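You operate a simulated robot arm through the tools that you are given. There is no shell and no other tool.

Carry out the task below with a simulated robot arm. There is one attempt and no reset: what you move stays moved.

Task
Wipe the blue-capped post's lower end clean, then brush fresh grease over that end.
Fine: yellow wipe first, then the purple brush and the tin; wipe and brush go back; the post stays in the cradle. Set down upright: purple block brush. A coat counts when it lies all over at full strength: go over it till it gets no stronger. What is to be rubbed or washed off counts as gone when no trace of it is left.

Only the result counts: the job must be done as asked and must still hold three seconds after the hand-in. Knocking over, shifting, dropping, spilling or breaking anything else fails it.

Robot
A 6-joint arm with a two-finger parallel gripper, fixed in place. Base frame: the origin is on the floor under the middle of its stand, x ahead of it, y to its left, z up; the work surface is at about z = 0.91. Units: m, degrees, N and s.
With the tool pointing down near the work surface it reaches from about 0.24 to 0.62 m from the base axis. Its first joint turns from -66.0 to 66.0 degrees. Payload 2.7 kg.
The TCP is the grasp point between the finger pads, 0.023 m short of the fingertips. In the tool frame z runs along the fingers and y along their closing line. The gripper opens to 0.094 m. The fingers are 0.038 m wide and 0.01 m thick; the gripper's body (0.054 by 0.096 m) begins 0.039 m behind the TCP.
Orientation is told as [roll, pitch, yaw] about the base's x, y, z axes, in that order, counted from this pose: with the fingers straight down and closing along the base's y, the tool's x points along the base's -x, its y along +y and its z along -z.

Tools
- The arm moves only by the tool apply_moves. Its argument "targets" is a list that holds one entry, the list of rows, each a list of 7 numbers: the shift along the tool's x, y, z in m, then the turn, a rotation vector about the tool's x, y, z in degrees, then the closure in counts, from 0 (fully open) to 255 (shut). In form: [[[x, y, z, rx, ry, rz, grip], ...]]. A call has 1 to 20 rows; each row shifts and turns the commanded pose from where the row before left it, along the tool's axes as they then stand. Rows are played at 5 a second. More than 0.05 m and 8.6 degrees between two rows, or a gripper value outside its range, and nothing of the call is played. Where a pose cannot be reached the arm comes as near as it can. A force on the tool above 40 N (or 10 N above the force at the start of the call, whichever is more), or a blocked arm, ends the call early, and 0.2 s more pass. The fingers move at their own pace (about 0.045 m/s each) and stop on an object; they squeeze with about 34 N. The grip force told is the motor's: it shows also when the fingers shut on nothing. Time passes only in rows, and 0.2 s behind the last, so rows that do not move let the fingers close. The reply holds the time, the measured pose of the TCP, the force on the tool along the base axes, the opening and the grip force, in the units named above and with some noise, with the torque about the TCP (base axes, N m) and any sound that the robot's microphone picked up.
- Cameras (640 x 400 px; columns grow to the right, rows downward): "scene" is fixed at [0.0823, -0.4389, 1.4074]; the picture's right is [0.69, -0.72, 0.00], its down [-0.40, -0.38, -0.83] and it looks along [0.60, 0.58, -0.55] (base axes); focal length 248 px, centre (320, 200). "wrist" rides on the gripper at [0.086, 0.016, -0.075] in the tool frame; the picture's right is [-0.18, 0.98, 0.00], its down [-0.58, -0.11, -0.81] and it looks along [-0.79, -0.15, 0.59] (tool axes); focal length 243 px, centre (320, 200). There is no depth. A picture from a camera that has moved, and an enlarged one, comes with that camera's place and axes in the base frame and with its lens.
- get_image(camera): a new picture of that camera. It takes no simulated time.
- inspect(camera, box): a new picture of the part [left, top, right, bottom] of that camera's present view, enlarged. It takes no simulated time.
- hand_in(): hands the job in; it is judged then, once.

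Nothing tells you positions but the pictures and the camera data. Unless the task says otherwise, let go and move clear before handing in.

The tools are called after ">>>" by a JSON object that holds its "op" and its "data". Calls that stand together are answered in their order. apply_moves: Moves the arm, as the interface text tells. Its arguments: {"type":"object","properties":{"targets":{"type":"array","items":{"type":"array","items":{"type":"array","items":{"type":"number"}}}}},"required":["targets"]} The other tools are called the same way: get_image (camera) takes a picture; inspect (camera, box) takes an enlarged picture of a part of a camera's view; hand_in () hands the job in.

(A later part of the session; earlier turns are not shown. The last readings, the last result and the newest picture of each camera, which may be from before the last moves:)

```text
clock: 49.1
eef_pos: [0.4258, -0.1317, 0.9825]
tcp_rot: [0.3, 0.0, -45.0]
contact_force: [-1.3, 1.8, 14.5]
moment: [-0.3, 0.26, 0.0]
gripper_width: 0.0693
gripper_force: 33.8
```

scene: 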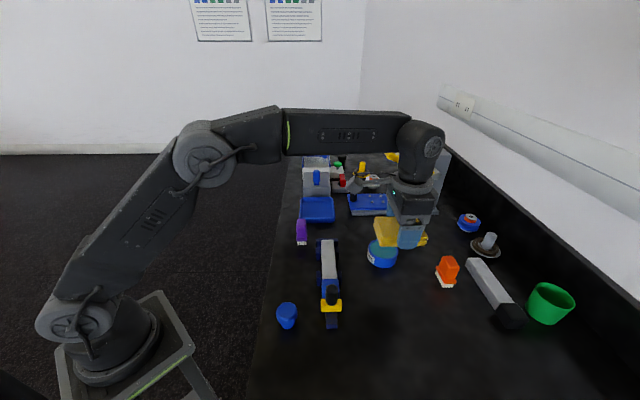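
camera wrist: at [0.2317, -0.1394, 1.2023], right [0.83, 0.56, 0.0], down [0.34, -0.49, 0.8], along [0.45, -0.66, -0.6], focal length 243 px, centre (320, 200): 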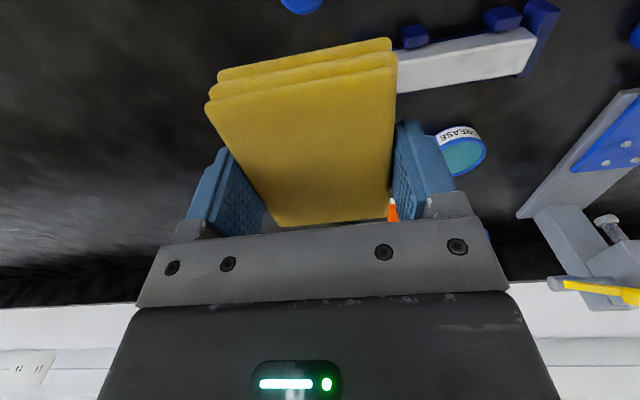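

>>> {"op": "apply_moves", "data": {"targets": [[[-0.004, 0, 0, 0, 0, 0, 255], [-0.004, -0.001, 0, 0, 0, 0, 255], [-0.004, 0, 0, 0, 0, 0, 255], [0.004, -0.001, 0, 0, 0, 0, 255], [0.004, 0, 0, 0, 0, 0, 255], [0.004, -0.001, 0, 0, 0, 0, 255], [0.004, 0, 0, 0, 0, 0, 255], [0.004, -0.001, 0, 0, 0, 0, 255], [-0.004, 0, 0, 0, 0, 0, 255], [-0.004, -0.001, 0, 0, 0, 0, 255], [-0.004, 0, 0, 0, 0, 0, 255], [-0.004, -0.001, 0, 0, 0, 0, 255], [0.004, 0, 0, 0, 0, 0, 255], [0.004, 0, 0, 0, 0, 0, 255], [0, 0, 0, 0, 0, 0, 255]]]}}

```text
clock: 52.3
eef_pos: [0.4232, -0.1369, 0.9823]
tcp_rot: [0.4, -0.1, -45.0]
contact_force: [4.2, -9.5, 21.1]
moment: [-0.47, -0.12, 0.07]
gripper_width: 0.069
gripper_force: 33.9
```

>>> {"op": "apply_moves", "data": {"targets": [[[-0.004, 0.001, 0, 0, 0, 0, 255], [-0.004, 0.001, 0, 0, 0, 0, 255], [0.004, 0.001, 0, 0, 0, 0, 255], [0.004, 0.001, 0, 0, 0, 0, 255], [0.004, 0.001, 0, 0, 0, 0, 255], [0.004, 0.001, 0, 0, 0, 0, 255], [0.004, 0.001, 0, 0, 0, 0, 255], [-0.004, 0.001, 0, 0, 0, 0, 255], [-0.004, 0.001, 0, 0, 0, 0, 255], [-0.004, 0.001, 0, 0, 0, 0, 255], [-0.004, 0.001, 0, 0, 0, 0, 255], [-0.004, 0.001, 0, 0, 0, 0, 255], [0.004, 0, 0, 0, 0, 0, 255], [0.004, 0, 0, 0, 0, 0, 255], [0.004, 0, 0, 0, 0, 0, 255], [0, 0, 0, 0, 0, 0, 255]]]}}

```text
clock: 55.7
eef_pos: [0.4289, -0.125, 0.9821]
tcp_rot: [0.3, 0.1, -45.0]
contact_force: [4.1, -3.6, 12.2]
moment: [-0.28, -0.17, 0.07]
gripper_width: 0.0691
gripper_force: 34.2
```

That's a thorough fourth round. I'll lift, carry the wipe back above its original place, and check the post.

>>> {"op": "apply_moves", "data": {"targets": [[[0, 0, -0.01, 0.21, -0.21, 0, 255], [0, 0, -0.03, 0, 0, 0, 255], [0, 0, -0.03, 0, 0, 0, 255], [0, 0, -0.03, 0, 0, 0, 255], [-0.0221, -0.0176, 0, 0, 0, 0, 255], [-0.0221, -0.0176, 0, 0, 0, 0, 255], [-0.0221, -0.0176, 0, 0, 0, 0, 255], [-0.0221, -0.0176, 0, 0, 0, 0, 255], [-0.0221, -0.0176, 0, 0, 0, 0, 255], [-0.0221, -0.0176, 0, 0, 0, 0, 255], [-0.0221, -0.0176, 0, 0, 0, 0, 255], [0, 0, 0, 0, 0, 0, 255], [0, 0, 0, 0, 0, 0, 255]]]}}

>>> {"op": "inspect", "data": {"camera": "scene", "box": [300, 230, 380, 280]}}

>>> {"op": "inspect", "data": {"camera": "scene", "box": [314, 234, 346, 254]}}

```text
clock: 58.5
eef_pos: [0.45, -0.3217, 1.0812]
tcp_rot: [-0.1, -0.1, -45.0]
contact_force: [-0.3, 0.3, -0.2]
moment: [-0.02, 0.03, 0.02]
gripper_width: 0.069
gripper_force: 34.4
```

```text
8.00 times, centred on (340, 255) of scene
camera zoom: at [0.0823, -0.4389, 1.4074], right [0.69, -0.72, 0.0], down [-0.4, -0.38, -0.83], along [0.6, 0.58, -0.55], focal length 1985 px, centre (160, -240)
```

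zoom: 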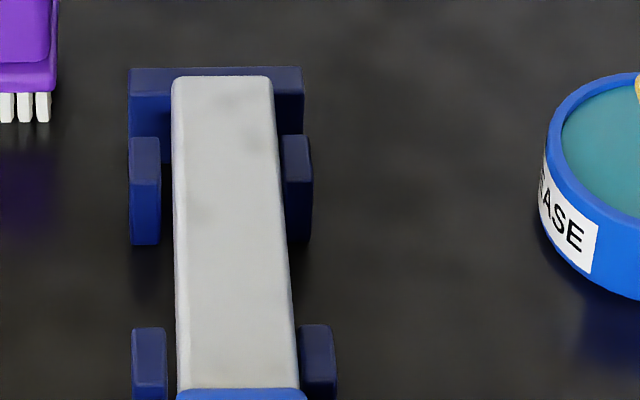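

```text
16.00 times, centred on (330, 244) of scene
camera zoom: at [0.0823, -0.4389, 1.4074], right [0.69, -0.72, 0.0], down [-0.4, -0.38, -0.83], along [0.6, 0.58, -0.55], focal length 3970 px, centre (160, -504)
```

zoom: 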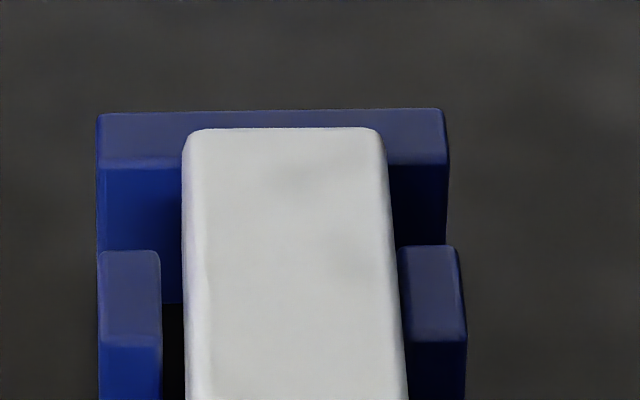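

The faint spots haven't changed across the last two rounds, so they are surface mottling and the smudge is gone. I'll lower the wipe back onto its original spot.

>>> {"op": "apply_moves", "data": {"targets": [[[-0.0008, 0.001, 0.03, 0, 0, 0, 255], [0, 0, 0.03, 0, 0, 0, 255], [0, 0, 0.03, 0, 0, 0, 255], [0, 0, 0.025, 0, 0, 0, 255], [0, 0, 0.015, 0, 0, 0, 255], [0, 0, 0.008, 0, 0, 0, 255], [0, 0, 0.002, 0, 0, 0, 255], [0, 0, 0.001, 0, 0, 0, 255], [0, 0, 0, 0, 0, 0, 255]]]}}

```text
clock: 60.5
eef_pos: [0.4518, -0.322, 0.9408]
tcp_rot: [0.1, -0.1, -44.9]
contact_force: [0.3, 0.1, -0.1]
moment: [-0.02, 0.0, -0.02]
gripper_width: 0.0691
gripper_force: 33.4
```

>>> {"op": "apply_moves", "data": {"targets": [[[0, 0, 0.001, 0, 0, 0, 255], [0, 0, 0.001, 0, 0, 0, 255], [0, 0, 0.001, 0, 0, 0, 255], [0, 0, 0, 0, 0, 0, 255]]]}}

```text
clock: 61.5
eef_pos: [0.4519, -0.3221, 0.9382]
tcp_rot: [0.0, 0.0, -45.0]
contact_force: [-0.4, -0.1, -1.1]
moment: [0.03, -0.02, -0.03]
gripper_width: 0.0694
gripper_force: 34.2
```

>>> {"op": "apply_moves", "data": {"targets": [[[0, 0, 0.001, 0, 0, 0, 255], [0, 0, 0.001, 0, 0, 0, 255], [0, 0, 0, 0, 0, 0, 255]]]}}

```text
clock: 62.3
eef_pos: [0.4515, -0.322, 0.9369]
tcp_rot: [0.0, 0.0, -45.0]
contact_force: [-0.6, -0.3, 4.0]
moment: [0.24, 0.08, 0.06]
gripper_width: 0.0691
gripper_force: 33.7
```

The wipe is touching down. I'll open the fingers and rise straight up.

>>> {"op": "apply_moves", "data": {"targets": [[[0, 0, 0, 0, 0, 0, 0], [0, 0, 0, 0, 0, 0, 0], [0, 0, 0, 0, 0, 0, 0], [0, 0, 0, 0, 0, 0, 0], [0, 0, -0.01, 0, 0, 0, 0], [0, 0, -0.02, 0, 0, 0, 0], [0, 0, -0.03, 0, 0, 0, 0], [0, 0, -0.03, 0, 0, 0, 0], [0, 0, -0.03, 0, 0, 0, 0], [0, 0, -0.03, 0, 0, 0, 0], [0, 0, 0, 0, 0, 0, 0]]]}}

>>> {"op": "get_image", "data": {"camera": "scene"}}

>>> {"op": "get_image", "data": {"camera": "wrist"}}

>>> {"op": "inspect", "data": {"camera": "scene", "box": [355, 270, 435, 320]}}

```text
clock: 64.7
eef_pos: [0.4518, -0.3202, 1.0853]
tcp_rot: [0.0, -0.1, -45.0]
contact_force: [-0.5, 1.0, -0.2]
moment: [-0.01, -0.02, 0.04]
gripper_width: 0.0941
gripper_force: 0.0
```

```text
taken
```

scene: 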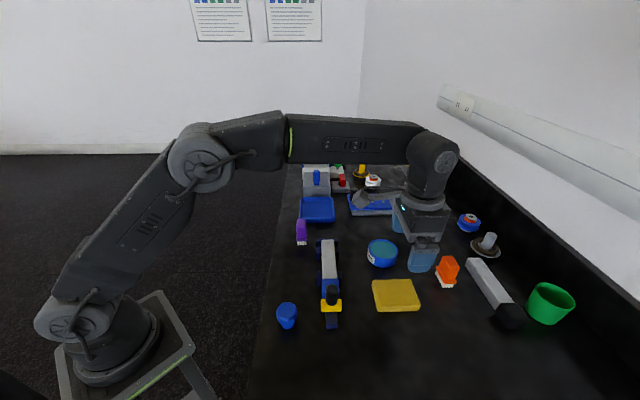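

```text
taken
camera wrist: at [0.4037, -0.248, 1.1595], right [0.83, 0.56, 0.0], down [0.33, -0.49, 0.81], along [0.46, -0.67, -0.59], focal length 243 px, centre (320, 200)
```

wrist: 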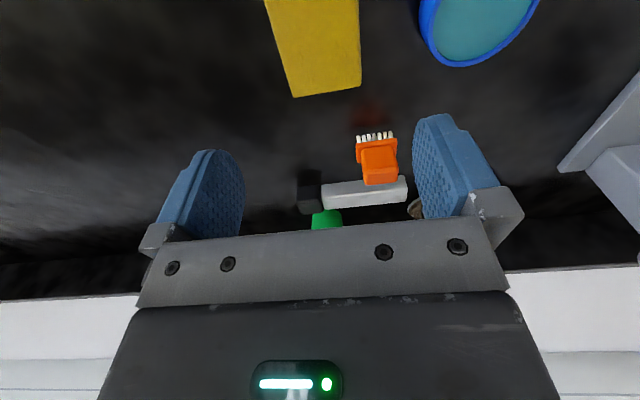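

```text
8.00 times, centred on (395, 295) of scene
camera zoom: at [0.0823, -0.4389, 1.4074], right [0.69, -0.72, 0.0], down [-0.4, -0.38, -0.83], along [0.6, 0.58, -0.55], focal length 1985 px, centre (-280, -560)
```

zoom: 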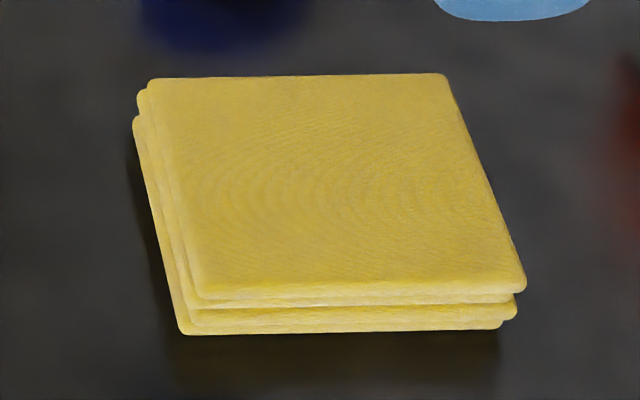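

The wipe is back within about 2 mm of where it was. Next I'll rotate to yaw +45° and hover over the purple brush to line up on its handle.

>>> {"op": "apply_moves", "data": {"targets": [[[0, 0, -0.003, 0, 0, -7.5, 0], [0, 0, -0.003, 0, 0, -7.5, 0], [0, 0, -0.003, 0, 0, -7.5, 0], [0, 0, -0.003, 0, 0, -7.5, 0], [0, 0, -0.003, 0, 0, -7.5, 0], [0, 0, -0.003, 0, 0, -7.5, 0], [0, 0, -0.003, 0, 0, -7.5, 0], [0, 0, -0.003, 0, 0, -7.5, 0], [0, 0, -0.003, 0, 0, -7.5, 0], [0, 0, -0.003, 0, 0, -7.5, 0], [0, 0, -0.003, 0, 0, -7.5, 0], [0, 0, -0.003, 0, 0, -7.5, 0], [0, 0, 0, 0, 0, 0, 0]]]}}

>>> {"op": "apply_moves", "data": {"targets": [[[-0.0198, 0.0218, 0, 0, 0, 0, 0], [-0.0198, 0.0218, 0, 0, 0, 0, 0], [-0.0198, 0.0218, 0, 0, 0, 0, 0], [-0.0198, 0.0218, 0, 0, 0, 0, 0], [-0.0198, 0.0218, 0, 0, 0, 0, 0], [-0.0198, 0.0218, 0, 0, 0, 0, 0], [-0.0198, 0.0218, 0, 0, 0, 0, 0], [-0.0198, 0.0218, 0, 0, 0, 0, 0], [-0.0198, 0.0218, 0, 0, 0, 0, 0], [-0.0198, 0.0218, 0, 0, 0, 0, 0], [0, 0, 0, 0, 0, 0, 0], [0, 0, 0, 0, 0, 0, 0]]]}}

>>> {"op": "get_image", "data": {"camera": "wrist"}}

>>> {"op": "get_image", "data": {"camera": "scene"}}

```text
clock: 67.5
eef_pos: [0.4513, -0.3195, 1.1219]
tcp_rot: [-0.1, 0.0, 45.1]
contact_force: [-0.9, -0.5, -0.9]
moment: [-0.02, 0.02, 0.0]
gripper_width: 0.0938
gripper_force: 0.0
```

```text
clock: 70.1
eef_pos: [0.439, -0.0267, 1.1209]
tcp_rot: [-0.1, 0.0, 44.9]
contact_force: [0.5, -0.1, 0.7]
moment: [0.01, 0.0, 0.0]
gripper_width: 0.0939
gripper_force: 0.1
```

```text
taken
camera wrist: at [0.3663, -0.0765, 1.1952], right [-0.56, 0.83, 0.0], down [0.49, 0.33, 0.81], along [0.67, 0.45, -0.59], focal length 243 px, centre (320, 200)
```

wrist: 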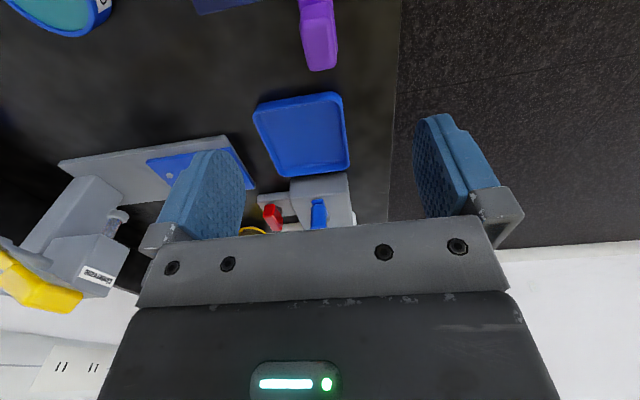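

```text
taken
```

scene: 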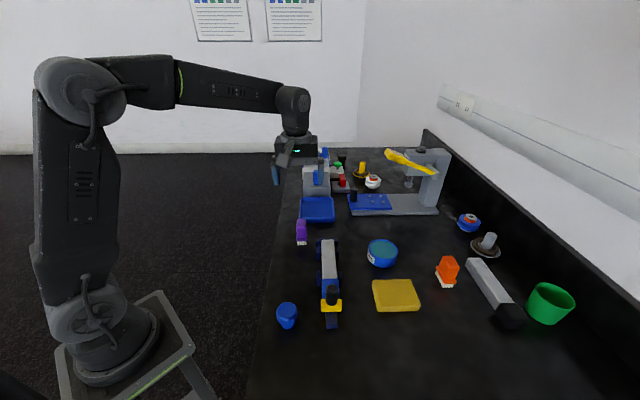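

>>> {"op": "inspect", "data": {"camera": "wrist", "box": [240, 0, 400, 100]}}

>>> {"op": "apply_moves", "data": {"targets": [[[0.02, 0, 0, 0, 0, 0, 0], [0.02, 0, 0, 0, 0, 0, 0], [0.02, 0, 0, 0, 0, 0, 0], [0, 0, 0, 0, 0, 0, 0]]]}}

>>> {"op": "inspect", "data": {"camera": "wrist", "box": [240, 0, 400, 100]}}

>>> {"op": "get_image", "data": {"camera": "wrist"}}

```text
4.00 times, centred on (320, 50) of wrist
camera zoom: at [0.3663, -0.0765, 1.1952], right [-0.56, 0.83, 0.0], down [0.49, 0.33, 0.81], along [0.67, 0.45, -0.59], focal length 970 px, centre (320, 800)
```

zoom: 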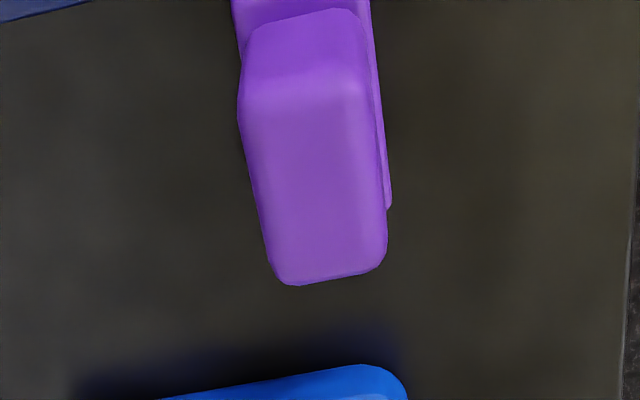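

```text
clock: 71.1
eef_pos: [0.3954, -0.0707, 1.119]
tcp_rot: [-0.1, -0.1, 45.0]
contact_force: [-0.2, 0.5, -0.2]
moment: [0.0, 0.01, -0.02]
gripper_width: 0.0941
gripper_force: 0.1
```

```text
4.00 times, centred on (320, 50) of wrist
camera zoom: at [0.3235, -0.1194, 1.1942], right [-0.56, 0.83, 0.0], down [0.49, 0.33, 0.81], along [0.67, 0.45, -0.59], focal length 970 px, centre (320, 800)
```

zoom: 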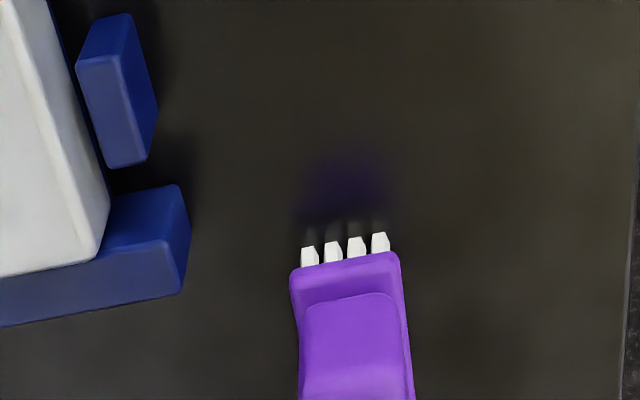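

```text
taken
camera wrist: at [0.3235, -0.1194, 1.1942], right [-0.56, 0.83, 0.0], down [0.49, 0.33, 0.81], along [0.67, 0.45, -0.59], focal length 243 px, centre (320, 200)
```

wrist: 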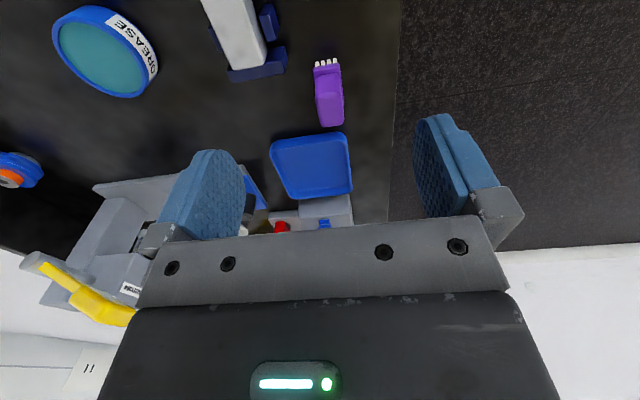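

The brush handle looks about 0.024 wide and 0.036 long, with its top near z = 0.975, centred at (0.438, -0.027). I'll move over it and descend with the fingers open.

>>> {"op": "apply_moves", "data": {"targets": [[[-0.02, 0, 0, 0, 0, 0, 0], [-0.02, 0, 0, 0, 0, 0, 0], [-0.0208, 0.0004, 0, 0, 0, 0, 0], [0, 0, 0.03, 0, 0, 0, 0], [0, 0, 0.03, 0, 0, 0, 0], [0, 0, 0.03, 0, 0, 0, 0], [0, 0, 0.02, 0, 0, 0, 0], [0, 0, 0.01, 0, 0, 0, 0], [0, 0, 0, 0, 0, 0, 0], [0, 0, 0, 0, 0, 0, 0]]]}}

>>> {"op": "get_image", "data": {"camera": "wrist"}}

>>> {"op": "inspect", "data": {"camera": "scene", "box": [262, 200, 342, 250]}}

```text
clock: 73.3
eef_pos: [0.4365, -0.0265, 1.0012]
tcp_rot: [0.0, 0.0, 45.0]
contact_force: [0.0, 0.0, 1.0]
moment: [-0.03, 0.04, 0.0]
gripper_width: 0.0941
gripper_force: 0.0
```

```text
taken
camera wrist: at [0.3655, -0.076, 1.075], right [-0.56, 0.83, 0.0], down [0.49, 0.33, 0.81], along [0.67, 0.45, -0.59], focal length 243 px, centre (320, 200)
```

wrist: 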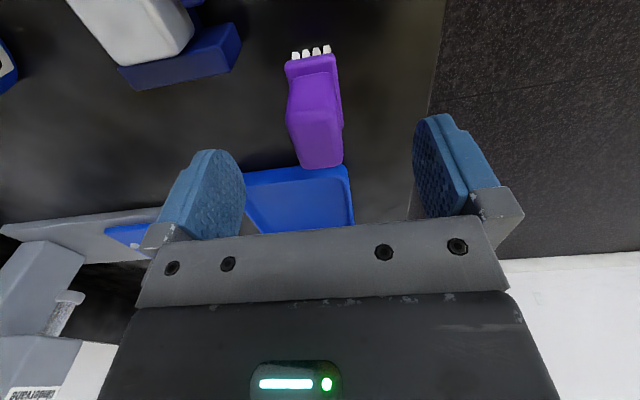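

```text
8.00 times, centred on (302, 225) of scene
camera zoom: at [0.0823, -0.4389, 1.4074], right [0.69, -0.72, 0.0], down [-0.4, -0.38, -0.83], along [0.6, 0.58, -0.55], focal length 1985 px, centre (464, 0)
```

zoom: 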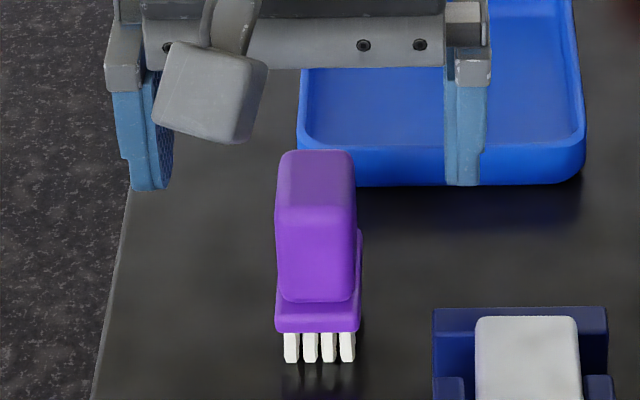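

Alignment is good. I'll descend to TCP z ≈ 0.964 and close on the handle.

>>> {"op": "apply_moves", "data": {"targets": [[[-0.001, -0.0012, 0.012, 0, 0, 0, 0], [0, 0, 0.012, 0, 0, 0, 0], [0, 0, 0.008, 0, 0, 0, 0], [0, 0, 0.005, 0, 0, 0, 0], [0, 0, 0, 0, 0, 0, 0]]]}}

>>> {"op": "inspect", "data": {"camera": "scene", "box": [262, 200, 342, 250]}}

>>> {"op": "inspect", "data": {"camera": "wrist", "box": [160, 20, 480, 220]}}

```text
clock: 74.5
eef_pos: [0.4383, -0.0272, 0.9648]
tcp_rot: [0.0, 0.1, 45.0]
contact_force: [-0.2, 0.0, -0.4]
moment: [-0.01, -0.01, 0.03]
gripper_width: 0.0938
gripper_force: 0.2
```

```text
8.00 times, centred on (302, 225) of scene
camera zoom: at [0.0823, -0.4389, 1.4074], right [0.69, -0.72, 0.0], down [-0.4, -0.38, -0.83], along [0.6, 0.58, -0.55], focal length 1985 px, centre (464, 0)
```

zoom: 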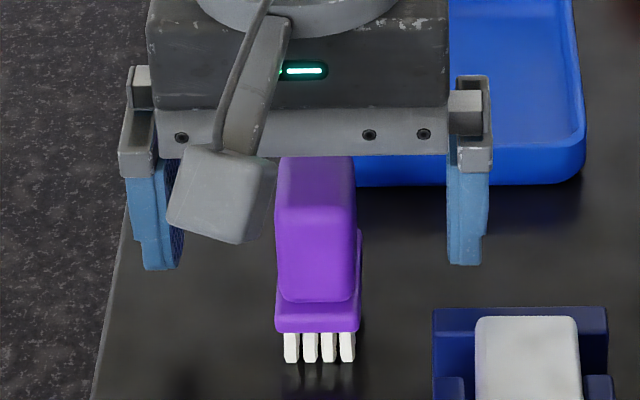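

```text
2.00 times, centred on (320, 120) of wrist
camera zoom: at [0.3668, -0.0758, 1.0387], right [-0.56, 0.83, 0.0], down [0.49, 0.33, 0.81], along [0.67, 0.45, -0.59], focal length 485 px, centre (320, 360)
```

zoom: 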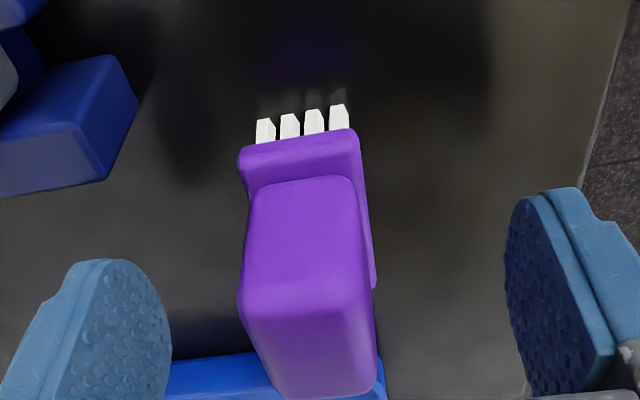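

The handle is centred between the pads. Closing now.

>>> {"op": "apply_moves", "data": {"targets": [[[0, 0, 0, 0, 0, 0, 255], [0, 0, 0, 0, 0, 0, 255], [0, 0, 0, 0, 0, 0, 255], [0, 0, 0, 0, 0, 0, 255], [0, 0, 0, 0, 0, 0, 255], [0, 0, 0, 0, 0, 0, 255], [0, 0, 0, 0, 0, 0, 255]]]}}

>>> {"op": "inspect", "data": {"camera": "scene", "box": [262, 200, 342, 250]}}

>>> {"op": "inspect", "data": {"camera": "wrist", "box": [160, 20, 480, 220]}}

```text
clock: 76.1
eef_pos: [0.4391, -0.0256, 0.9637]
tcp_rot: [-0.1, -0.1, 45.1]
contact_force: [0.2, -0.4, 0.9]
moment: [0.03, 0.04, -0.01]
gripper_width: 0.0262
gripper_force: 33.9
```

```text
8.00 times, centred on (302, 225) of scene
camera zoom: at [0.0823, -0.4389, 1.4074], right [0.69, -0.72, 0.0], down [-0.4, -0.38, -0.83], along [0.6, 0.58, -0.55], focal length 1985 px, centre (464, 0)
```

zoom: 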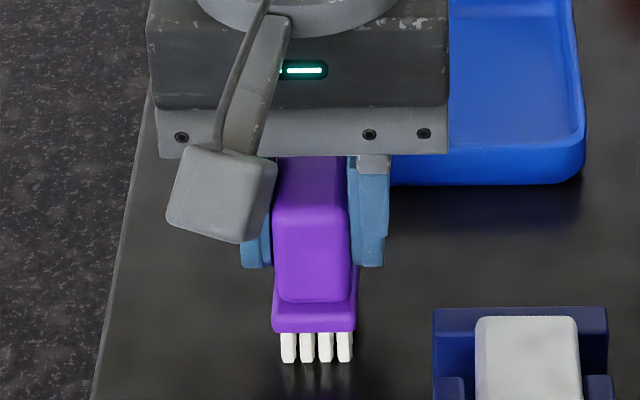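

```text
2.00 times, centred on (320, 120) of wrist
camera zoom: at [0.3669, -0.0758, 1.0389], right [-0.56, 0.83, 0.0], down [0.49, 0.33, 0.81], along [0.67, 0.45, -0.59], focal length 485 px, centre (320, 360)
```

zoom: 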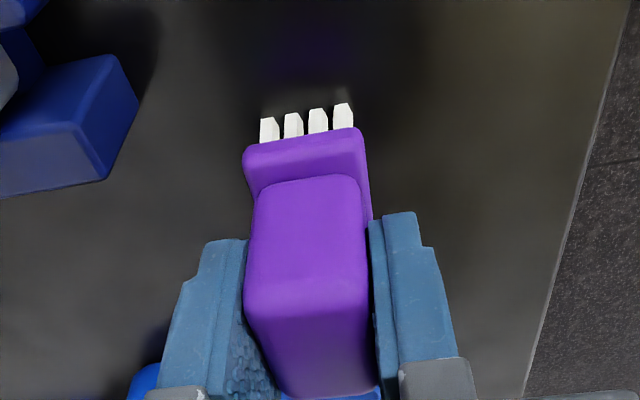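

The brush is gripped firmly at 0.026 m; its home is TCP (0.4385, -0.0268, 0.964) at yaw 45°. I'll lift it and carry it over the grease tin.

>>> {"op": "apply_moves", "data": {"targets": [[[0, 0, -0.01, 0, 0, 0, 255], [0, 0, -0.02, 0, 0, 0, 255], [0, 0, -0.03, 0, 0, 0, 255], [0, 0, -0.03, 0, 0, 0, 255], [0, 0, -0.03, 0, 0, 0, 255], [0, 0, -0.03, 0, 0, 0, 255], [0.0092, -0.0269, 0, 0, 0, 0, 255], [0.0092, -0.0269, 0, 0, 0, 0, 255], [0.0092, -0.0269, 0, 0, 0, 0, 255], [0.0092, -0.0269, 0, 0, 0, 0, 255], [0.0092, -0.0269, 0, 0, 0, 0, 255], [0.0092, -0.0269, 0, 0, 0, 0, 255], [0.0092, -0.0269, 0, 0, 0, 0, 255], [0.0092, -0.0269, 0, 0, 0, 0, 255], [0, 0, 0, 0, 0, 0, 255], [0, 0, 0, 0, 0, 0, 255]]]}}

>>> {"op": "get_image", "data": {"camera": "wrist"}}

>>> {"op": "get_image", "data": {"camera": "scene"}}

>>> {"op": "inspect", "data": {"camera": "wrist", "box": [200, 0, 440, 150]}}

```text
clock: 79.5
eef_pos: [0.538, -0.2302, 1.1164]
tcp_rot: [-0.1, 0.0, 45.0]
contact_force: [1.1, -0.2, -1.2]
moment: [0.02, 0.01, 0.0]
gripper_width: 0.0265
gripper_force: 34.7
```

```text
taken
camera wrist: at [0.4657, -0.2802, 1.1906], right [-0.56, 0.83, 0.0], down [0.49, 0.33, 0.81], along [0.67, 0.45, -0.59], focal length 243 px, centre (320, 200)
```

wrist: 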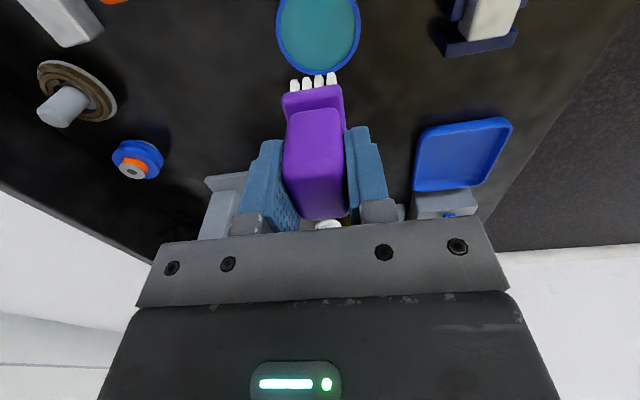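

```text
taken
```

scene: 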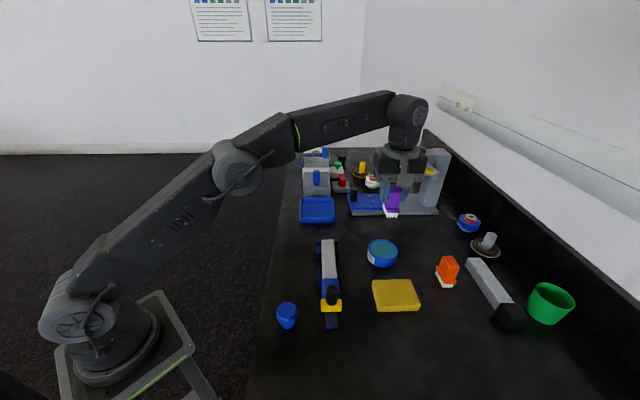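

```text
2.67 times, centred on (320, 75) of wrist
camera zoom: at [0.4657, -0.2802, 1.1906], right [-0.56, 0.83, 0.0], down [0.49, 0.33, 0.81], along [0.67, 0.45, -0.59], focal length 647 px, centre (320, 533)
```

zoom: 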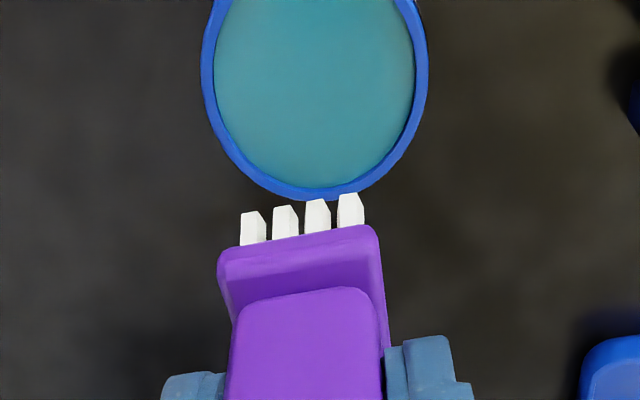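

The tin is centred at about (0.539, -0.232), right under the brush with good margin all around. I'll descend to just above the rim, then dip slowly.

>>> {"op": "apply_moves", "data": {"targets": [[[0, -0.001, 0.025, 0, 0, 0, 255], [0, -0.0008, 0.025, 0, 0, 0, 255], [0, 0, 0.025, 0, 0, 0, 255], [0, 0, 0.02, 0, 0, 0, 255], [0, 0, 0.015, 0, 0, 0, 255], [0, 0, 0.005, 0, 0, 0, 255], [0, 0, 0, 0, 0, 0, 255], [0, 0, 0, 0, 0, 0, 255]]]}}

>>> {"op": "inspect", "data": {"camera": "wrist", "box": [200, 0, 440, 150]}}

>>> {"op": "inspect", "data": {"camera": "scene", "box": [345, 220, 425, 270]}}

```text
clock: 81.3
eef_pos: [0.5398, -0.2324, 0.9987]
tcp_rot: [-0.1, 0.1, 45.1]
contact_force: [0.1, 0.1, -0.6]
moment: [-0.01, 0.0, 0.02]
gripper_width: 0.0262
gripper_force: 34.3
```

```text
2.67 times, centred on (320, 75) of wrist
camera zoom: at [0.4682, -0.2818, 1.0738], right [-0.56, 0.83, 0.0], down [0.49, 0.33, 0.81], along [0.67, 0.45, -0.59], focal length 647 px, centre (320, 533)
```

zoom: 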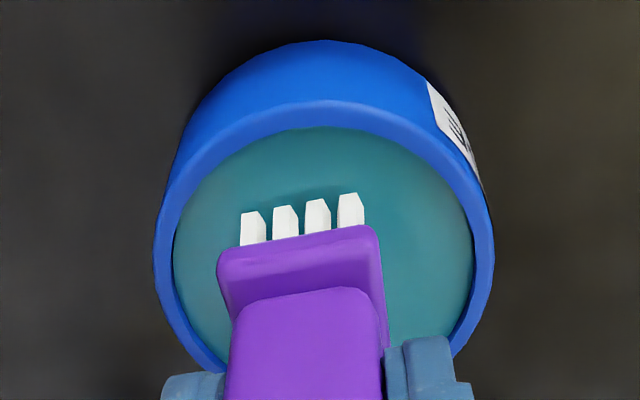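

```text
8.00 times, centred on (385, 245) of scene
camera zoom: at [0.0823, -0.4389, 1.4074], right [0.69, -0.72, 0.0], down [-0.4, -0.38, -0.83], along [0.6, 0.58, -0.55], focal length 1985 px, centre (-200, -160)
```

zoom: 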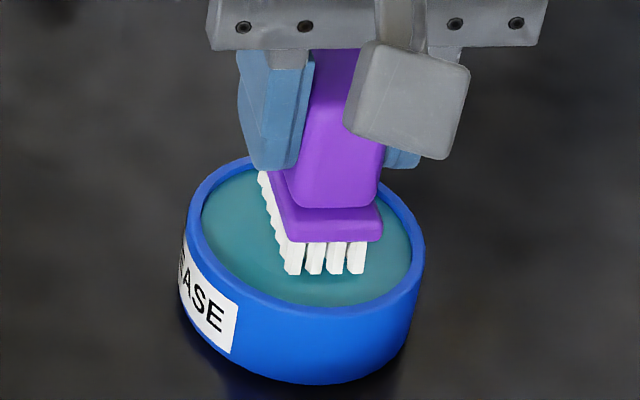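

The bristles are just above the grease and well inside the rim. I'll lower in 2 mm steps.

>>> {"op": "apply_moves", "data": {"targets": [[[0, 0, 0.002, 0, 0, 0, 255], [0, 0, 0.002, 0, 0, 0, 255], [0, 0, 0.002, 0, 0, 0, 255], [0, 0, 0.002, 0, 0, 0, 255], [0, 0, 0, 0, 0, 0, 255]]]}}

>>> {"op": "inspect", "data": {"camera": "scene", "box": [345, 220, 425, 270]}}

```text
clock: 82.5
eef_pos: [0.5402, -0.2323, 0.9954]
tcp_rot: [-0.6, -0.2, 44.9]
contact_force: [-7.9, 4.5, 37.0]
moment: [0.21, 0.75, -0.05]
gripper_width: 0.0266
gripper_force: 34.0
```

```text
8.00 times, centred on (385, 245) of scene
camera zoom: at [0.0815, -0.4385, 1.4076], right [0.69, -0.72, 0.0], down [-0.4, -0.38, -0.83], along [0.6, 0.58, -0.55], focal length 1985 px, centre (-200, -160)
```

zoom: 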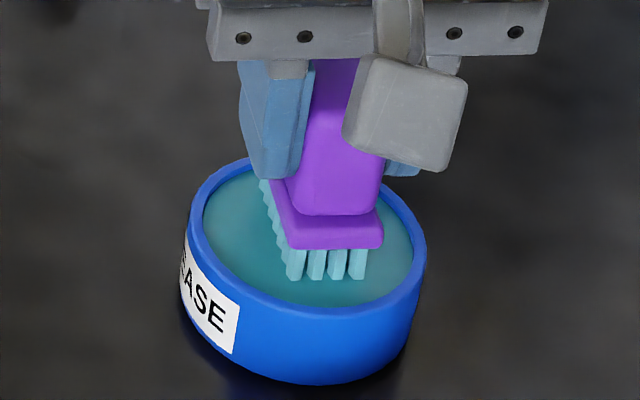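

The bristles turned teal, so the brush is loaded. The force reached 37 N, so I'll lift straight up now.

>>> {"op": "apply_moves", "data": {"targets": [[[0, 0, -0.003, 0, 0, 0, 255], [0, 0, -0.004, 0, 0, 0, 255], [0, 0, -0.01, 0, 0, 0, 255], [0, 0, -0.02, 0, 0, 0, 255], [0, 0, -0.03, 0, 0, 0, 255], [0, 0, -0.03, 0, 0, 0, 255], [0, 0, 0, 0, 0, 0, 255]]]}}

>>> {"op": "get_image", "data": {"camera": "wrist"}}

>>> {"op": "get_image", "data": {"camera": "scene"}}

>>> {"op": "inspect", "data": {"camera": "scene", "box": [345, 180, 441, 280]}}

```text
clock: 84.1
eef_pos: [0.5382, -0.2327, 1.0875]
tcp_rot: [-0.1, 0.0, 45.1]
contact_force: [0.5, -0.7, -0.2]
moment: [-0.02, -0.01, -0.03]
gripper_width: 0.0261
gripper_force: 33.9
```

```text
taken
camera wrist: at [0.4673, -0.2827, 1.1619], right [-0.56, 0.83, 0.0], down [0.49, 0.33, 0.81], along [0.67, 0.45, -0.59], focal length 243 px, centre (320, 200)
```

wrist: 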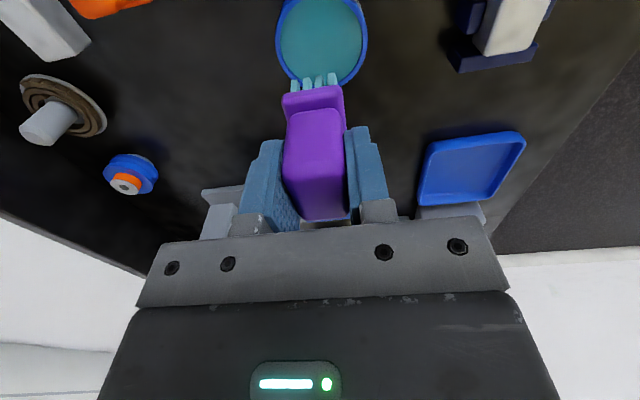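

```text
taken
```

scene: 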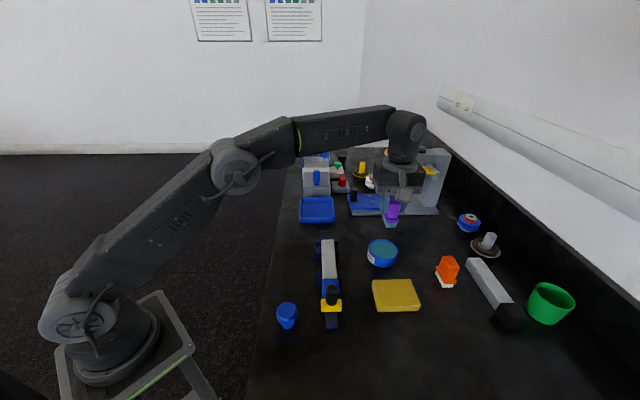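

```text
4.00 times, centred on (393, 230) of scene
camera zoom: at [0.0823, -0.4389, 1.4074], right [0.69, -0.72, 0.0], down [-0.4, -0.38, -0.83], along [0.6, 0.58, -0.55], focal length 992 px, centre (28, 80)
```

zoom: 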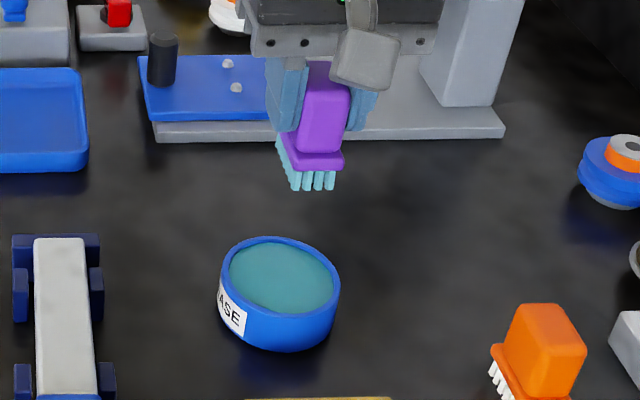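

The brush is loaded and the tin hasn't moved. I'll carry it over the post's end and lower to just above it.

>>> {"op": "apply_moves", "data": {"targets": [[[0.0007, 0.0247, 0, 0, 0, 0, 255], [0.0007, 0.0247, 0, 0, 0, 0, 255], [0.0007, 0.0247, 0, 0, 0, 0, 255], [0.0007, 0.0247, 0, 0, 0, 0, 255], [0.0006, 0.0247, 0, 0, 0, 0, 255], [0.0006, 0.0247, 0, 0, 0, 0, 255], [0, 0, 0.02, 0, 0, 0, 255], [0, 0, 0.02, 0, 0, 0, 255], [0, 0, 0.015, 0, 0, 0, 255], [0, 0, 0.01, 0, 0, 0, 255], [0, 0, 0, 0, 0, 0, 255]]]}}

>>> {"op": "get_image", "data": {"camera": "wrist"}}

>>> {"op": "inspect", "data": {"camera": "scene", "box": [290, 210, 370, 260]}}

```text
clock: 86.5
eef_pos: [0.4331, -0.1303, 1.0228]
tcp_rot: [-0.1, 0.0, 45.0]
contact_force: [0.0, 0.1, -1.0]
moment: [0.05, 0.0, 0.02]
gripper_width: 0.0262
gripper_force: 34.2
```

```text
taken
camera wrist: at [0.361, -0.1797, 1.0978], right [-0.56, 0.83, 0.0], down [0.49, 0.33, 0.81], along [0.67, 0.45, -0.59], focal length 243 px, centre (320, 200)
```

wrist: 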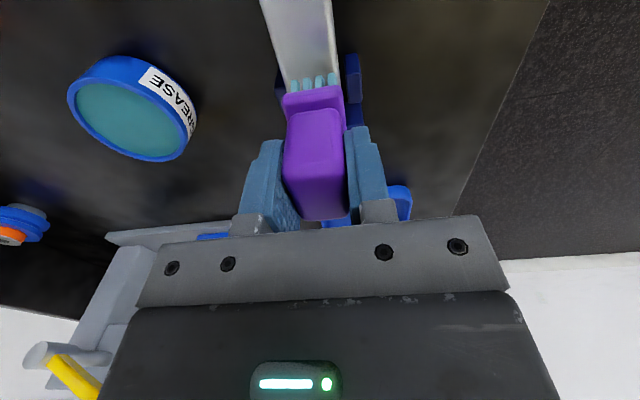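

```text
8.00 times, centred on (330, 235) of scene
camera zoom: at [0.0823, -0.4389, 1.4074], right [0.69, -0.72, 0.0], down [-0.4, -0.38, -0.83], along [0.6, 0.58, -0.55], focal length 1985 px, centre (240, -80)
```

zoom: 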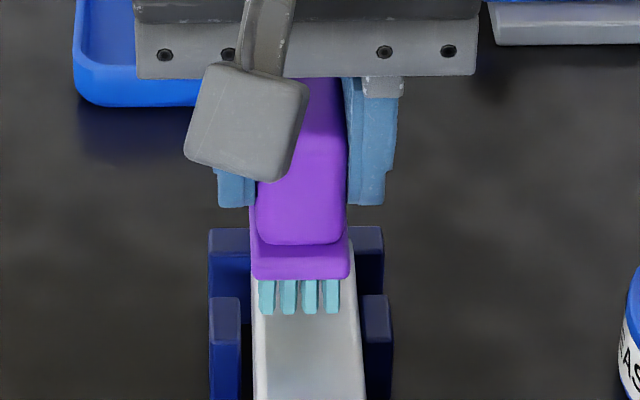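

The brush is aligned over the post. I'll lower it in small steps until it touches.

>>> {"op": "apply_moves", "data": {"targets": [[[0, -0.001, 0.003, 0, 0, 0, 255], [0, 0, 0.003, 0, 0, 0, 255], [0, 0, 0.002, 0, 0, 0, 255], [0, 0, 0.001, 0, 0, 0, 255], [0, 0, 0, 0, 0, 0, 255]]]}}

```text
clock: 87.7
eef_pos: [0.4348, -0.1317, 1.0136]
tcp_rot: [-0.1, -0.1, 45.0]
contact_force: [-0.8, 0.6, -1.0]
moment: [-0.01, -0.01, 0.0]
gripper_width: 0.0265
gripper_force: 34.1
```

>>> {"op": "apply_moves", "data": {"targets": [[[0, 0, 0.001, 0, 0, 0, 255], [0, 0, 0.001, 0, 0, 0, 255], [0, 0, 0.001, 0, 0, 0, 255], [0, 0, 0, 0, 0, 0, 255]]]}}

```text
clock: 88.7
eef_pos: [0.4344, -0.1313, 1.0115]
tcp_rot: [-0.1, 0.0, 45.0]
contact_force: [1.3, -0.3, -0.3]
moment: [0.03, 0.01, 0.01]
gripper_width: 0.0264
gripper_force: 34.1
```

>>> {"op": "apply_moves", "data": {"targets": [[[0, 0, 0.001, 0, 0, 0, 255], [0, 0, 0.0007, 0, 0, 0, 255], [0, 0, 0, 0, 0, 0, 255]]]}}

```text
clock: 89.5
eef_pos: [0.434, -0.1306, 1.0104]
tcp_rot: [-0.2, 0.0, 45.1]
contact_force: [-3.5, 0.3, 13.1]
moment: [0.0, 0.13, -0.04]
gripper_width: 0.0264
gripper_force: 34.4
```

Contact at 13 N. I'll make first light strokes across the post and then look at the result.

>>> {"op": "apply_moves", "data": {"targets": [[[0, 0.004, 0, 0, 0, 0, 255], [0, 0.004, 0, 0, 0, 0, 255], [0, -0.004, 0, 0, 0, 0, 255], [0, -0.004, 0, 0, 0, 0, 255], [0, -0.004, 0, 0, 0, 0, 255], [0, -0.004, 0, 0, 0, 0, 255], [0, 0.004, 0, 0, 0, 0, 255], [0, 0.004, 0, 0, 0, 0, 255], [0, 0, 0, 0, 0, 0, 255]]]}}

>>> {"op": "inspect", "data": {"camera": "scene", "box": [290, 210, 370, 260]}}

>>> {"op": "inspect", "data": {"camera": "wrist", "box": [240, 0, 400, 100]}}

```text
clock: 91.5
eef_pos: [0.4325, -0.1326, 1.011]
tcp_rot: [-0.2, 0.1, 44.9]
contact_force: [3.5, -4.4, 12.7]
moment: [-0.16, -0.24, -0.03]
gripper_width: 0.0263
gripper_force: 33.8
```

```text
8.00 times, centred on (330, 235) of scene
camera zoom: at [0.0822, -0.4389, 1.4074], right [0.69, -0.72, 0.0], down [-0.4, -0.38, -0.83], along [0.6, 0.58, -0.55], focal length 1985 px, centre (240, -80)
```

zoom: 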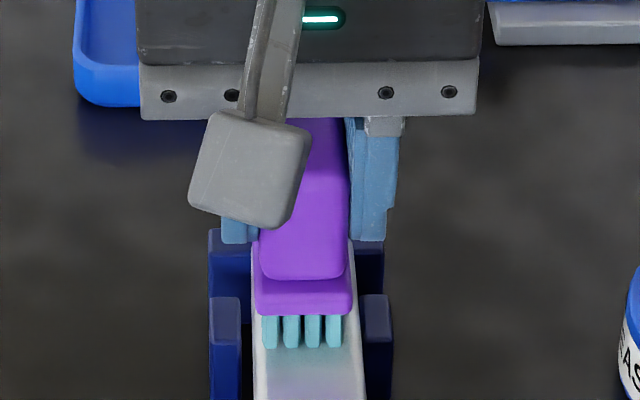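

```text
4.00 times, centred on (320, 50) of wrist
camera zoom: at [0.3606, -0.1811, 1.0843], right [-0.56, 0.83, 0.0], down [0.49, 0.34, 0.81], along [0.67, 0.45, -0.59], focal length 970 px, centre (320, 800)
```

zoom: 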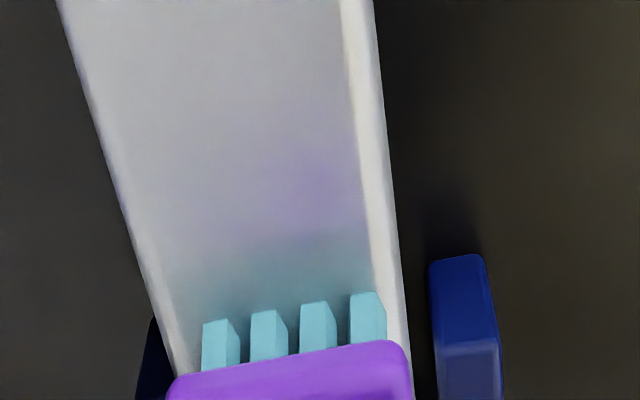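

>>> {"op": "apply_moves", "data": {"targets": [[[0, 0, -0.01, 0, 0, 0, 255], [0, 0, -0.02, 0, 0, 0, 255], [-0.02, 0, -0.03, 0, 0, 0, 255], [-0.03, 0, -0.02, 0, 0, 0, 255], [-0.03, 0, 0, 0, 0, 0, 255], [0, 0, 0, 0, 0, 0, 255]]]}}

>>> {"op": "inspect", "data": {"camera": "scene", "box": [300, 230, 380, 280]}}

>>> {"op": "inspect", "data": {"camera": "wrist", "box": [240, 0, 400, 100]}}

```text
clock: 92.9
eef_pos: [0.4875, -0.0745, 1.0889]
tcp_rot: [-0.1, -0.1, 45.0]
contact_force: [-0.5, 0.0, 0.6]
moment: [0.01, -0.03, 0.0]
gripper_width: 0.0264
gripper_force: 34.2
```

```text
8.00 times, centred on (340, 255) of scene
camera zoom: at [0.0824, -0.4389, 1.4074], right [0.69, -0.72, 0.0], down [-0.4, -0.38, -0.83], along [0.6, 0.58, -0.55], focal length 1985 px, centre (160, -240)
```

zoom: 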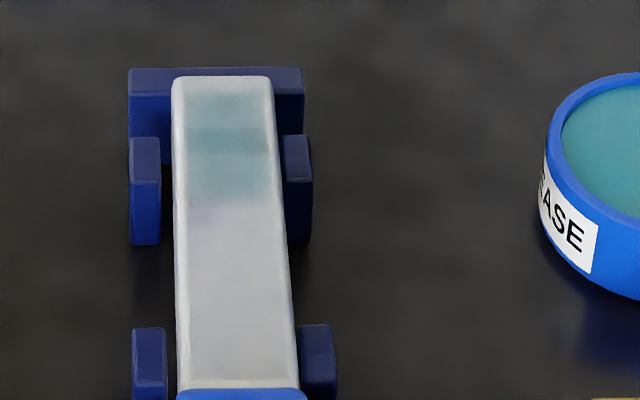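

```text
4.00 times, centred on (320, 50) of wrist
camera zoom: at [0.4162, -0.124, 1.1644], right [-0.56, 0.83, 0.0], down [0.49, 0.33, 0.81], along [0.67, 0.45, -0.59], focal length 970 px, centre (320, 800)
```

zoom: 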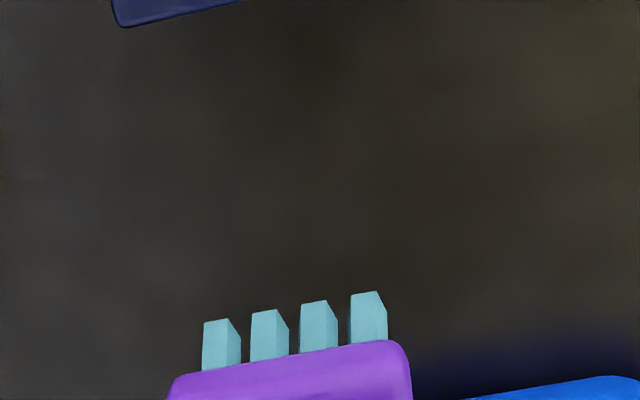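

Teal grease shows over a zone near the end, but it is uneven and not yet right up to the edge. I'll go back and work it in closer to the tip as well.

>>> {"op": "apply_moves", "data": {"targets": [[[0.03, 0, 0, 0, 0, 0, 255], [0.03, 0, 0.015, 0, 0, 0, 255], [0.012, 0, 0.03, 0, 0, 0, 255], [0, 0, 0.02, 0, 0, 0, 255], [0, 0, 0.01, 0, 0, 0, 255], [0, 0, 0.003, 0, 0, 0, 255], [0, 0, 0.001, 0, 0, 0, 255], [0, 0, 0, 0, 0, 0, 255]]]}}

```text
clock: 94.7
eef_pos: [0.4379, -0.1248, 1.0111]
tcp_rot: [-0.1, 0.0, 45.1]
contact_force: [-0.6, -0.7, -1.2]
moment: [-0.01, -0.01, 0.0]
gripper_width: 0.0265
gripper_force: 33.8
```

>>> {"op": "apply_moves", "data": {"targets": [[[0, 0, 0.001, 0, 0, 0, 255], [0, 0, 0.0008, 0, 0, 0, 255], [0, 0, 0, 0, 0, 0, 255]]]}}

```text
clock: 95.5
eef_pos: [0.4387, -0.1246, 1.0113]
tcp_rot: [-0.2, 0.0, 45.0]
contact_force: [-3.1, 0.5, 8.6]
moment: [0.07, 0.04, 0.0]
gripper_width: 0.0262
gripper_force: 34.0
```

>>> {"op": "apply_moves", "data": {"targets": [[[0, 0.004, 0, 0, 0, 0, 255], [0, 0.004, 0, 0, 0, 0, 255], [-0.001, -0.004, 0, 0, 0, 0, 255], [-0.001, -0.004, 0, 0, 0, 0, 255], [-0.001, -0.004, 0, 0, 0, 0, 255], [-0.001, -0.004, 0, 0, 0, 0, 255], [0, 0.004, 0, 0, 0, 0, 255], [0, 0.004, 0, 0, 0, 0, 255], [0, 0.004, 0, 0, 0, 0, 255], [0, 0.004, 0, 0, 0, 0, 255], [0.002, -0.004, 0, 0, 0, 0, 255], [0.002, -0.004, 0, 0, 0, 0, 255], [0.002, -0.004, 0, 0, 0, 0, 255], [0.002, -0.004, 0, 0, 0, 0, 255], [0, 0, 0, 0, 0, 0, 255]]]}}

```text
clock: 98.7
eef_pos: [0.4427, -0.1339, 1.0104]
tcp_rot: [-0.2, -0.1, 44.9]
contact_force: [-2.9, 9.9, 28.6]
moment: [0.48, 0.22, -0.06]
gripper_width: 0.0263
gripper_force: 33.8
```

>>> {"op": "apply_moves", "data": {"targets": [[[0.001, 0.004, -0.0006, 0, 0, 0, 255], [0.002, 0.004, 0, 0, 0, 0, 255], [0.002, 0.004, 0, 0, 0, 0, 255], [0.002, 0.004, 0, 0, 0, 0, 255], [0.001, -0.004, 0, 0, 0, 0, 255], [0.001, -0.004, 0, 0, 0, 0, 255], [0.001, -0.004, 0, 0, 0, 0, 255], [0.001, -0.004, 0, 0, 0, 0, 255], [0.001, 0.004, 0, 0, 0, 0, 255], [0.001, 0.004, 0, 0, 0, 0, 255], [0.001, 0.004, 0, 0, 0, 0, 255], [0.001, 0.004, 0, 0, 0, 0, 255], [0, 0, 0, 0, 0, 0, 255]]]}}

```text
clock: 101.5
eef_pos: [0.4201, -0.1331, 1.0103]
tcp_rot: [-0.2, -0.1, 45.1]
contact_force: [3.0, -4.1, 15.1]
moment: [-0.33, -0.32, 0.02]
gripper_width: 0.0266
gripper_force: 33.9
```

>>> {"op": "apply_moves", "data": {"targets": [[[0, 0, -0.01, 0, 0, 0, 255], [0, -0.008, -0.02, 0, 0, 0, 255], [-0.03, 0, -0.03, 0, 0, 0, 255], [-0.03, 0, -0.02, 0, 0, 0, 255], [-0.03, 0, 0, 0, 0, 0, 255], [0, 0, 0, 0, 0, 0, 255]]]}}

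>>> {"op": "inspect", "data": {"camera": "scene", "box": [300, 230, 380, 280]}}

>>> {"op": "inspect", "data": {"camera": "scene", "box": [314, 234, 346, 254]}}

>>> {"op": "inspect", "data": {"camera": "wrist", "box": [200, 0, 440, 150]}}

```text
clock: 102.9
eef_pos: [0.4903, -0.0734, 1.0904]
tcp_rot: [-0.1, -0.1, 45.1]
contact_force: [-0.4, 0.1, -0.7]
moment: [0.01, -0.01, -0.03]
gripper_width: 0.0262
gripper_force: 33.5
```

```text
8.00 times, centred on (340, 255) of scene
camera zoom: at [0.0824, -0.4389, 1.4074], right [0.69, -0.72, 0.0], down [-0.4, -0.38, -0.83], along [0.6, 0.58, -0.55], focal length 1985 px, centre (160, -240)
```

zoom: 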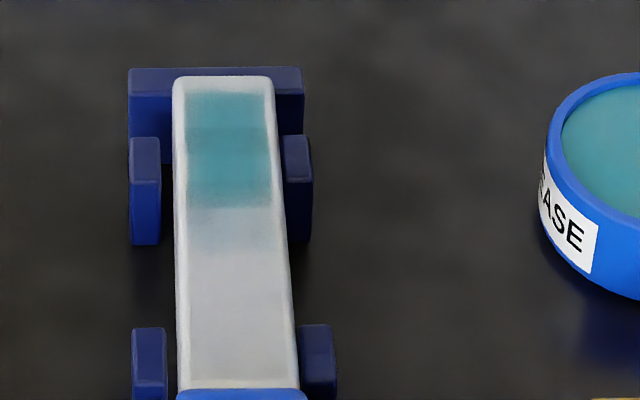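

```text
16.00 times, centred on (330, 244) of scene
camera zoom: at [0.0824, -0.4389, 1.4074], right [0.69, -0.72, 0.0], down [-0.4, -0.38, -0.83], along [0.6, 0.58, -0.55], focal length 3970 px, centre (160, -504)
```

zoom: 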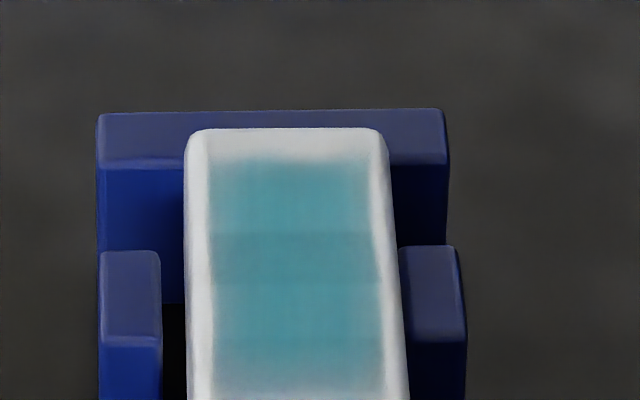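

```text
2.67 times, centred on (320, 75) of wrist
camera zoom: at [0.4183, -0.1227, 1.1643], right [-0.56, 0.83, 0.0], down [0.49, 0.33, 0.81], along [0.67, 0.45, -0.59], focal length 647 px, centre (320, 533)
```

zoom: 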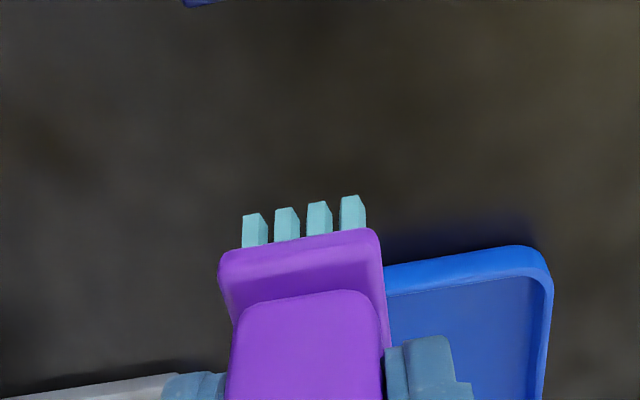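

The coat fills a bounded patch, about v = 92–208 in the zoom, but shows bands of different strength. I'll go over it again with more overlapping strokes.

>>> {"op": "apply_moves", "data": {"targets": [[[0.03, 0, 0, 0, 0, 0, 255], [0.03, 0, 0.015, 0, 0, 0, 255], [0.012, 0, 0.03, 0, 0, 0, 255], [0, 0, 0.02, 0, 0, 0, 255], [0, 0, 0.01, 0, 0, 0, 255], [0, 0, 0.003, 0, 0, 0, 255], [0, 0, 0.001, 0, 0, 0, 255], [0, 0, 0.001, 0, 0, 0, 255], [0, 0, 0, 0, 0, 0, 255]]]}}

```text
clock: 104.9
eef_pos: [0.4385, -0.1257, 1.0098]
tcp_rot: [-0.2, -0.1, 45.0]
contact_force: [-3.0, 1.8, 9.5]
moment: [0.02, 0.11, -0.01]
gripper_width: 0.0261
gripper_force: 34.1
```

>>> {"op": "apply_moves", "data": {"targets": [[[-0.002, 0.004, 0, 0, 0, 0, 255], [-0.002, 0.003, 0, 0, 0, 0, 255], [0, -0.0047, 0, 0, 0, 0, 255], [0, -0.0047, 0, 0, 0, 0, 255], [0, -0.0047, 0, 0, 0, 0, 255], [0.001, 0.0047, 0, 0, 0, 0, 255], [0.001, 0.0047, 0, 0, 0, 0, 255], [0.001, 0.0047, 0, 0, 0, 0, 255], [0.001, -0.0047, 0, 0, 0, 0, 255], [0.001, -0.0047, 0, 0, 0, 0, 255], [0.001, -0.0047, 0, 0, 0, 0, 255], [0.001, 0.0047, 0, 0, 0, 0, 255], [0.001, 0.0047, 0, 0, 0, 0, 255], [0.001, 0.0047, 0, 0, 0, 0, 255], [0.001, -0.0047, 0, 0, 0, 0, 255], [0.001, -0.0047, 0, 0, 0, 0, 255], [0.001, -0.0047, 0, 0, 0, 0, 255], [0, 0, 0, 0, 0, 0, 255]]]}}

```text
clock: 108.7
eef_pos: [0.4371, -0.136, 1.0094]
tcp_rot: [-0.1, 0.1, 45.0]
contact_force: [-4.6, 8.8, 27.2]
moment: [0.41, 0.38, -0.04]
gripper_width: 0.0266
gripper_force: 33.7
```

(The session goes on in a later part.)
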